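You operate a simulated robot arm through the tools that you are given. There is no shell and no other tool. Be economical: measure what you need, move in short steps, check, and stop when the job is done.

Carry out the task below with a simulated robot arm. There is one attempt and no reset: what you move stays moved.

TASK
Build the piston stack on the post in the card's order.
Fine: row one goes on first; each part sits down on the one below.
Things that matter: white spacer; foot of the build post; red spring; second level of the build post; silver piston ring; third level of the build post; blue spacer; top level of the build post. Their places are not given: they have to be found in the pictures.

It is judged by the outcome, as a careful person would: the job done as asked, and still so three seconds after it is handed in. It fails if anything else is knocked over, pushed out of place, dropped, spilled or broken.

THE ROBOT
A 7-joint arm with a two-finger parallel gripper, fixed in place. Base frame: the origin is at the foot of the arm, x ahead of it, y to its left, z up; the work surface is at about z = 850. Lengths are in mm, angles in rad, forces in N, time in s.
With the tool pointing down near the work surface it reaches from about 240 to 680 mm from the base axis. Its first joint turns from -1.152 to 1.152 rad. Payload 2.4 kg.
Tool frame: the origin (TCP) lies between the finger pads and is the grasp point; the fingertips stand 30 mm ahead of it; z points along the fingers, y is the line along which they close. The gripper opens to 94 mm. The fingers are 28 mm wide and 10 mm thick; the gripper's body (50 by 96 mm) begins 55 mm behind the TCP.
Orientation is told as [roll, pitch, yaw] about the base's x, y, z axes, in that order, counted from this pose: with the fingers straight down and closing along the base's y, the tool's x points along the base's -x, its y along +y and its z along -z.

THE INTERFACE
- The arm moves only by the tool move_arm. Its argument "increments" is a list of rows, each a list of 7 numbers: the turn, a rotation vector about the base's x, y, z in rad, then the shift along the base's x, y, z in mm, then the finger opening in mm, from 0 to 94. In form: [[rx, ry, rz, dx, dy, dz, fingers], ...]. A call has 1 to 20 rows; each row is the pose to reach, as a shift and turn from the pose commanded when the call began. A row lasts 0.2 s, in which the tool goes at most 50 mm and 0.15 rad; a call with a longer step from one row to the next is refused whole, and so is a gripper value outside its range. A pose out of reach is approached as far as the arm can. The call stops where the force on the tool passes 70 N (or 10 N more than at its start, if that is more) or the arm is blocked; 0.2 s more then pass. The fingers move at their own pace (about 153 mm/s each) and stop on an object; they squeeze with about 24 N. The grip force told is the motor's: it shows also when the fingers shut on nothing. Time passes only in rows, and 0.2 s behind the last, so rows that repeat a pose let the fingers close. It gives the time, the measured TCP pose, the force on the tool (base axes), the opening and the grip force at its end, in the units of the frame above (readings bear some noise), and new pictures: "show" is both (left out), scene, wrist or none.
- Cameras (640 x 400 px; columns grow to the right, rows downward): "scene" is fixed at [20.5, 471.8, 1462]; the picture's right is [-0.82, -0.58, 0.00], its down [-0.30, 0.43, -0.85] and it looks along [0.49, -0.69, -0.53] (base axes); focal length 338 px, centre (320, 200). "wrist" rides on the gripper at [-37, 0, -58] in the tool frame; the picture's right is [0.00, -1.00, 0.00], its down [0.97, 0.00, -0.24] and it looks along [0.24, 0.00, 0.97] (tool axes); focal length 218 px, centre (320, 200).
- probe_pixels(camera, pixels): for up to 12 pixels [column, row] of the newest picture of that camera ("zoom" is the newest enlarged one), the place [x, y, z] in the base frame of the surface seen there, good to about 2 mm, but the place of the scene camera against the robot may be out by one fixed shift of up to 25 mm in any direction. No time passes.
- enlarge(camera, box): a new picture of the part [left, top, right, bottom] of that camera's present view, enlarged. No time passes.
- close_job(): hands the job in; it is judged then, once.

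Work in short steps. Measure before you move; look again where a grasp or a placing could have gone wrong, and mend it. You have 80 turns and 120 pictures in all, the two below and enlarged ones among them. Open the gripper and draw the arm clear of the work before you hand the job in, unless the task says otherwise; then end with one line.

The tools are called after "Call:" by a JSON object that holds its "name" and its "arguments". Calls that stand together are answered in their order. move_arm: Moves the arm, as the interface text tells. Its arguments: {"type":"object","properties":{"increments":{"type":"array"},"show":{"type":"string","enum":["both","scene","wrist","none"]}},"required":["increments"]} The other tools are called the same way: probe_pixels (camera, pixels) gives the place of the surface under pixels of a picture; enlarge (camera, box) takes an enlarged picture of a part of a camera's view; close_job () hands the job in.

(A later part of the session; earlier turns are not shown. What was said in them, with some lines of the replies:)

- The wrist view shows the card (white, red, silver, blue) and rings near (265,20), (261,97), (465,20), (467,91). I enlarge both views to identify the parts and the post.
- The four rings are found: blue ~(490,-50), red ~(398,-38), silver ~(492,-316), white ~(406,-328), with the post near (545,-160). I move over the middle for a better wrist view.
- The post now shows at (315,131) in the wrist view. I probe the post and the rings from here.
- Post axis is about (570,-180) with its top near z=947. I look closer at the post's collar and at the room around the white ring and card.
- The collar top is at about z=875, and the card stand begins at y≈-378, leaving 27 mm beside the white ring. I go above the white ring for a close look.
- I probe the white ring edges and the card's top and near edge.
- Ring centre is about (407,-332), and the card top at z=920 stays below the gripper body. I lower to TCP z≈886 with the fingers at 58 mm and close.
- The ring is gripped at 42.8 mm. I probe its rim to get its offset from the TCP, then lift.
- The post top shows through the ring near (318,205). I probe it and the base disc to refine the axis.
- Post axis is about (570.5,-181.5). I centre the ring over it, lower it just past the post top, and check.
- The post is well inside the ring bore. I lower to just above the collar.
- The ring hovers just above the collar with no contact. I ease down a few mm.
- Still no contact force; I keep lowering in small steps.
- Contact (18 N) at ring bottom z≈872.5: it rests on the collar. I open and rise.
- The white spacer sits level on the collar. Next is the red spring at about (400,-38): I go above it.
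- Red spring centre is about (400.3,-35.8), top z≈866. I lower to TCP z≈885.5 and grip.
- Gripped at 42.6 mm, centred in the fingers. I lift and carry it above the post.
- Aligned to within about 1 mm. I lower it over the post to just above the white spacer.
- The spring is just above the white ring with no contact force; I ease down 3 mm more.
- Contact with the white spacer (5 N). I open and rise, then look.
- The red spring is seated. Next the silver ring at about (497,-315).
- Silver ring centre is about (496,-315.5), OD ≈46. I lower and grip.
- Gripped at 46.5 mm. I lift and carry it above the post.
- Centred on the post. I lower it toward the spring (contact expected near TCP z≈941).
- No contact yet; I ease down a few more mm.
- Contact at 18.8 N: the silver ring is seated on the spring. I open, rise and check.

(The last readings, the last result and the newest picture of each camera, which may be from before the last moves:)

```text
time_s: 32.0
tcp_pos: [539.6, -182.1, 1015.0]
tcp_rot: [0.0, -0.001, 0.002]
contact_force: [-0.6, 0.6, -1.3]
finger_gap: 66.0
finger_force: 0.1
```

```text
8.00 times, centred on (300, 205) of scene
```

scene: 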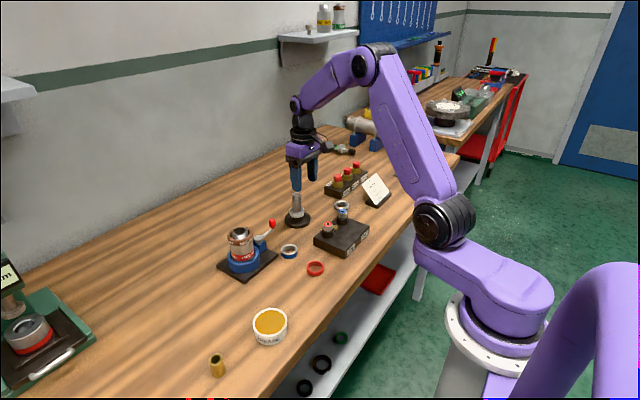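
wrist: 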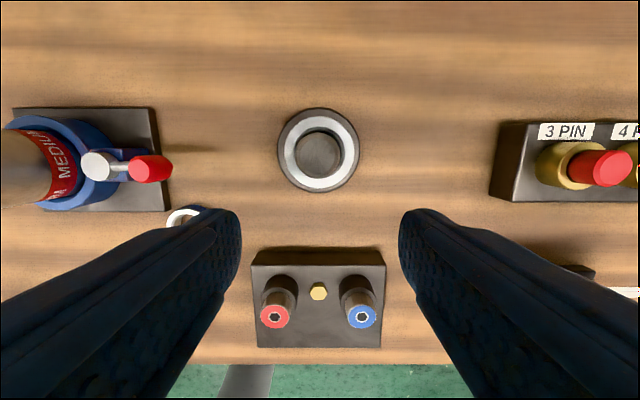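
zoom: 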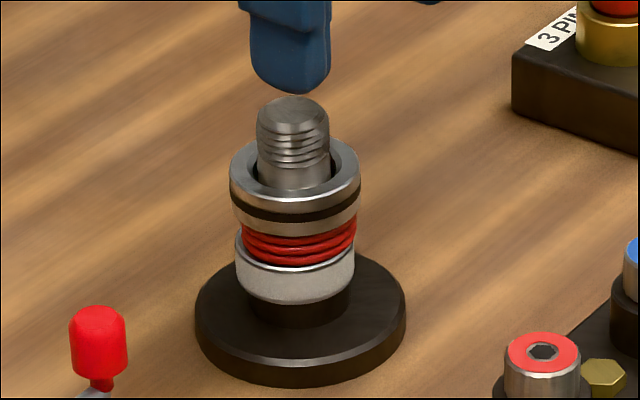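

The silver ring is seated. Now the blue spacer at about (493,-51); I go above it and check clearance to the plate and lever beside it.

Call:
{"name": "move_arm", "arguments": {"increments": [[0, 0, 0, -12, 33, 0, 66], [0, 0, 0, -24, 66, 0, 66], [0, 0, 0, -36, 99, 0, 66], [0, 0, 0, -46, 131, -10, 66], [0, 0, 0, -46, 131, -35, 66], [0, 0, 0, -46, 131, -35, 66]], "show": "wrist"}}

Call:
{"name": "probe_pixels", "arguments": {"camera": "wrist", "pixels": [[295, 200], [345, 200], [320, 175], [320, 222], [230, 110], [250, 140], [280, 100], [262, 60], [170, 190], [170, 100]]}}

```text
time_s: 33.4
tcp_pos: [493.2, -48.8, 979.2]
tcp_rot: [-0.001, -0.001, 0.0]
contact_force: [-0.1, -0.1, -0.4]
finger_gap: 65.9
finger_force: 0.1
```

wrist: 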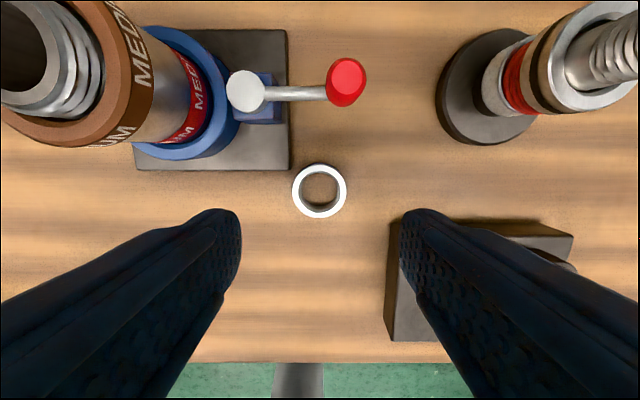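

```text
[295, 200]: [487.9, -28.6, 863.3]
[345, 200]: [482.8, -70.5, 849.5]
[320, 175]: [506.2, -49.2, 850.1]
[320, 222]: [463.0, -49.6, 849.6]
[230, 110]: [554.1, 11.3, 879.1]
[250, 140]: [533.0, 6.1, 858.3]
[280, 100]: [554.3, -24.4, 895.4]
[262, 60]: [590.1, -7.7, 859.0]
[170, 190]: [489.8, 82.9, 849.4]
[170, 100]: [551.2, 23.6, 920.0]
```

Ring is at pixel centre (319,191). I probe its rim, the plate edge, the lever knob and the canister's near side.

Call:
{"name": "probe_pixels", "arguments": {"camera": "wrist", "pixels": [[295, 191], [343, 191], [319, 168], [319, 215], [345, 82], [290, 168], [288, 160], [345, 65], [145, 60], [155, 110], [245, 90], [130, 20]]}}

Call:
{"name": "enlarge", "arguments": {"camera": "scene", "box": [200, 180, 360, 290]}}

```text
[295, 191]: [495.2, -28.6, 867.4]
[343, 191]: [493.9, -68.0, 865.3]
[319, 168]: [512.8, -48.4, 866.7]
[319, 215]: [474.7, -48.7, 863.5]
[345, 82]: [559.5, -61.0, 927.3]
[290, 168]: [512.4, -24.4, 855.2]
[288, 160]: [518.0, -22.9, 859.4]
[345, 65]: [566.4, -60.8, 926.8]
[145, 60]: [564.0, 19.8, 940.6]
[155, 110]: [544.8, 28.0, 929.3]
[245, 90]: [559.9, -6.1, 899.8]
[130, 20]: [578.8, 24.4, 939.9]
```

```text
3.64 times, centred on (280, 235) of scene
```

zoom: 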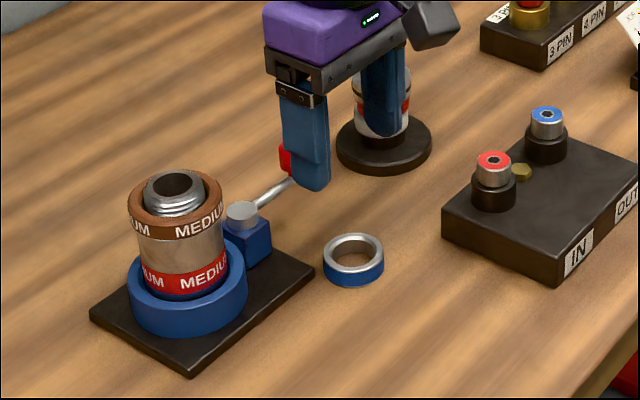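

Blue ring centre is about (494,-48.4); the plate edge starts at x≈512, so I grip with the TCP 3 mm short in x for clearance, opening 58, TCP z≈888.

Call:
{"name": "move_arm", "arguments": {"increments": [[0, 0, 0, -2.7, 0.3, -30, 58], [0, 0, 0, -2.7, 0.3, -60, 58], [0, 0, 0, -2.7, 0.3, -80, 58], [0, 0, 0, -2.7, 0.3, -91, 58], [0, 0, 0, -2.7, 0.3, -91, 58], [0, 0, 0, -2.7, 0.3, -91, 32], [0, 0, 0, -2.7, 0.3, -91, 32], [0, 0, 0, -2.7, 0.3, -91, 32]]}}

Call:
{"name": "probe_pixels", "arguments": {"camera": "wrist", "pixels": [[320, 178], [320, 274], [320, 182], [320, 278]]}}

```text
time_s: 35.2
tcp_pos: [490.7, -50.1, 886.5]
tcp_rot: [0.0, -0.001, -0.001]
contact_force: [-0.6, 0.8, -0.1]
finger_gap: 42.9
finger_force: 23.6
```

scene: 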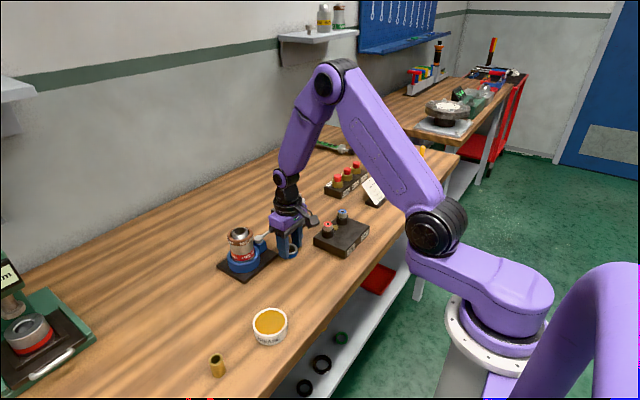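
wrist: 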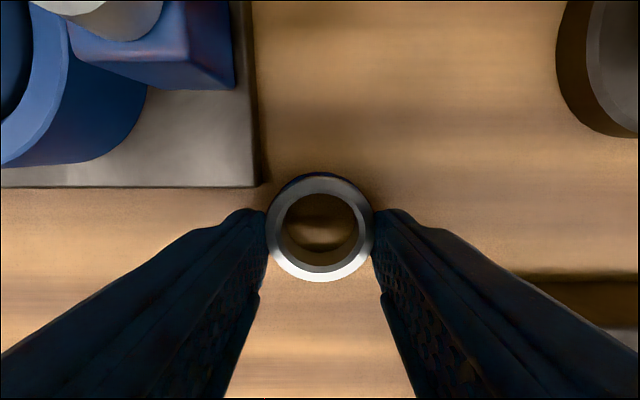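

```text
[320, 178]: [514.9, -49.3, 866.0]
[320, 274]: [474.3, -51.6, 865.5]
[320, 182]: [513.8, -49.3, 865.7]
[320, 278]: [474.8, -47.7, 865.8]
```

Blue ring gripped (42.9 mm), centre at x≈494.3, i.e. 3.5 mm ahead of the TCP. I lift and carry it above the post.

Call:
{"name": "move_arm", "arguments": {"increments": [[0, 0, 0, 0, 0, 20, 32], [0, 0, 0, 0, 0, 60, 32], [0, 0, 0, 0, 0, 105, 32], [0, 0, 0, 8, -14, 120, 32], [0, 0, 0, 22, -40, 120, 32], [0, 0, 0, 38, -68, 120, 32], [0, 0, 0, 54, -95, 120, 32], [0, 0, 0, 70, -122, 116, 32], [0, 0, 0, 76, -131, 110, 32], [0, 0, 0, 76, -131, 110, 32]], "show": "wrist"}}

Call:
{"name": "enlarge", "arguments": {"camera": "wrist", "box": [256, 120, 384, 300]}}

```text
time_s: 37.4
tcp_pos: [565.7, -181.0, 997.2]
tcp_rot: [-0.001, 0.001, -0.001]
contact_force: [-0.3, 0.3, -0.4]
finger_gap: 42.7
finger_force: 23.5
```

wrist: 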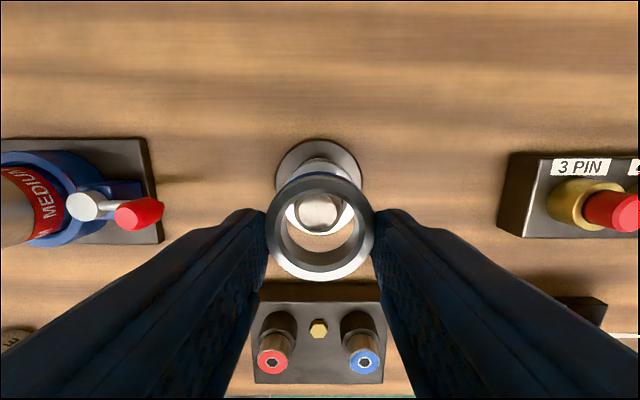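

```text
2.22 times, centred on (320, 210) of wrist
```

zoom: 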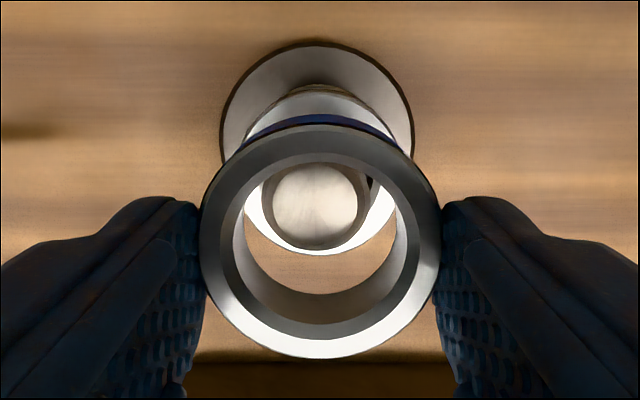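

Aligned; I shift 1 mm ahead and lower to just above the silver ring.

Call:
{"name": "move_arm", "arguments": {"increments": [[0, 0, 0, 0.8, 0.5, -10, 32], [0, 0, 0, 0.8, 0.5, -20, 32], [0, 0, 0, 0.8, 0.5, -28, 32], [0, 0, 0, 0.8, 0.5, -34, 32], [0, 0, 0, 0.8, 0.5, -37, 32]], "show": "wrist"}}

Call:
{"name": "enlarge", "arguments": {"camera": "scene", "box": [260, 180, 340, 230]}}

```text
time_s: 38.6
tcp_pos: [567.8, -180.8, 959.0]
tcp_rot: [0.0, -0.001, -0.001]
contact_force: [0.7, -0.2, -0.4]
finger_gap: 42.6
finger_force: 24.1
```

wrist: 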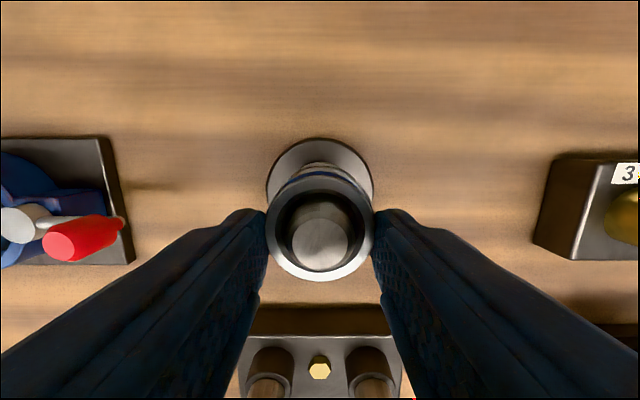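

```text
8.00 times, centred on (300, 205) of scene
```

zoom: 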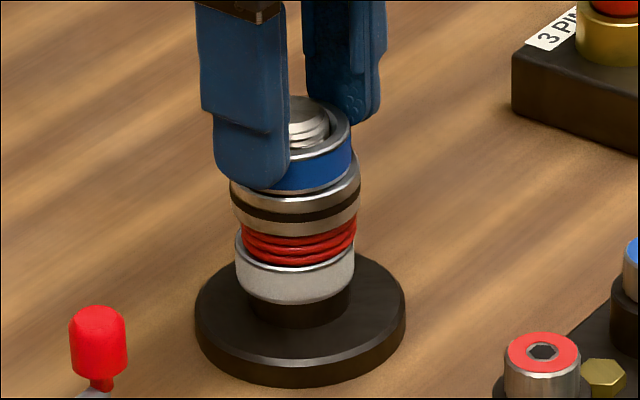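

The ring is around the post top and about 2 mm above the silver ring; I ease down.

Call:
{"name": "move_arm", "arguments": {"increments": [[0, 0, 0, 0, 0, -1, 32], [0, 0, 0, 0, 0, -2, 32], [0, 0, 0, 0, 0, -3, 32]], "show": "none"}}

Call:
{"name": "enlarge", "arguments": {"camera": "scene", "box": [260, 180, 340, 230]}}

```text
time_s: 39.4
tcp_pos: [567.7, -181.1, 958.3]
tcp_rot: [-0.001, -0.002, 0.001]
contact_force: [-4.4, 0.7, 17.2]
finger_gap: 42.8
finger_force: 24.5
```

```text
8.00 times, centred on (300, 205) of scene
```

zoom: 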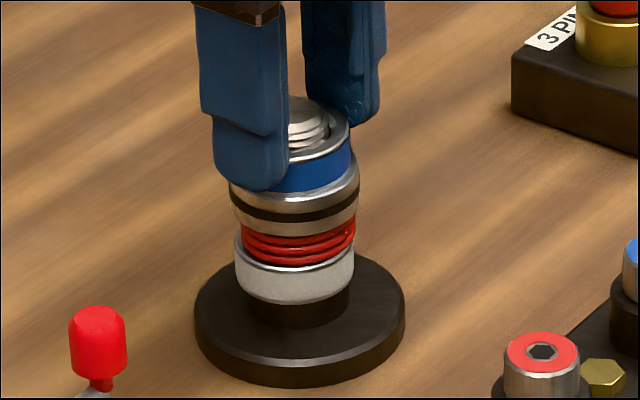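

Contact at 17 N: seated on the silver ring. I open, rise and back away to check the stack.

Call:
{"name": "move_arm", "arguments": {"increments": [[0, 0, 0, 0, 0, 1, 66], [0, 0, 0, 0, 0, 1, 66], [0, 0, 0, 0, 0, 20, 66], [0, 0, 0, 0, 0, 60, 66], [0, 0, 0, -30, 0, 90, 66], [0, 0, 0, -75, 0, 100, 66], [0, 0, 0, -100, 0, 100, 66], [0, 0, 0, -100, 0, 100, 66]]}}

Call:
{"name": "enlarge", "arguments": {"camera": "scene", "box": [260, 180, 340, 230]}}

Call:
{"name": "probe_pixels", "arguments": {"camera": "zoom", "pixels": [[295, 180], [295, 205], [295, 250], [295, 285], [340, 170], [240, 170]]}}

```text
time_s: 41.2
tcp_pos: [466.6, -179.3, 1056.0]
tcp_rot: [0.001, 0.0, 0.001]
contact_force: [0.1, 0.0, 0.5]
finger_gap: 65.9
finger_force: 0.1
```

scene: 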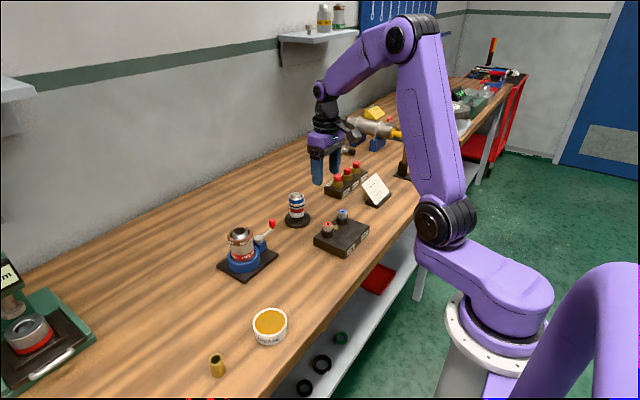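
wrist: 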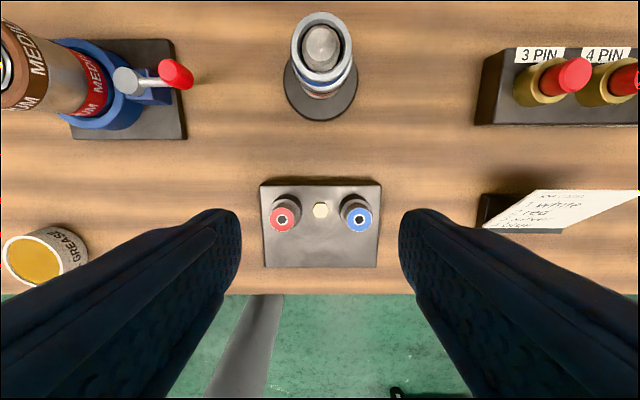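

```text
8.00 times, centred on (300, 205) of scene
```

zoom: 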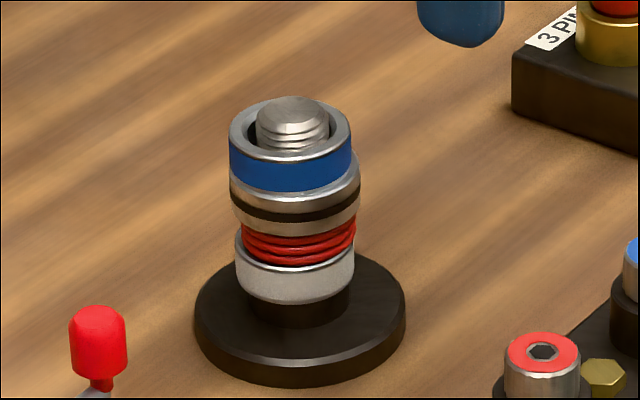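

```text
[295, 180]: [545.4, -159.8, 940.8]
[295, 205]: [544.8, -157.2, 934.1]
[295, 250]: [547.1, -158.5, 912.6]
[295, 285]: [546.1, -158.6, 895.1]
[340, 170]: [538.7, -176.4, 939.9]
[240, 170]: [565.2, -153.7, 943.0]
```

The stack reads white, red, silver, blue from the foot up. All four parts are level and seated, nothing else was disturbed, and the arm is clear with the gripper open. I hand in.

Call:
{"name": "close_job", "arguments": {}}

```text
The job is handed in.
```

The piston stack is on the post in the card's order, from the foot up: white spacer, red spring, silver piston ring, blue spacer. Each part is seated on the one below, the gripper is open, the arm is clear, and the job is handed in.
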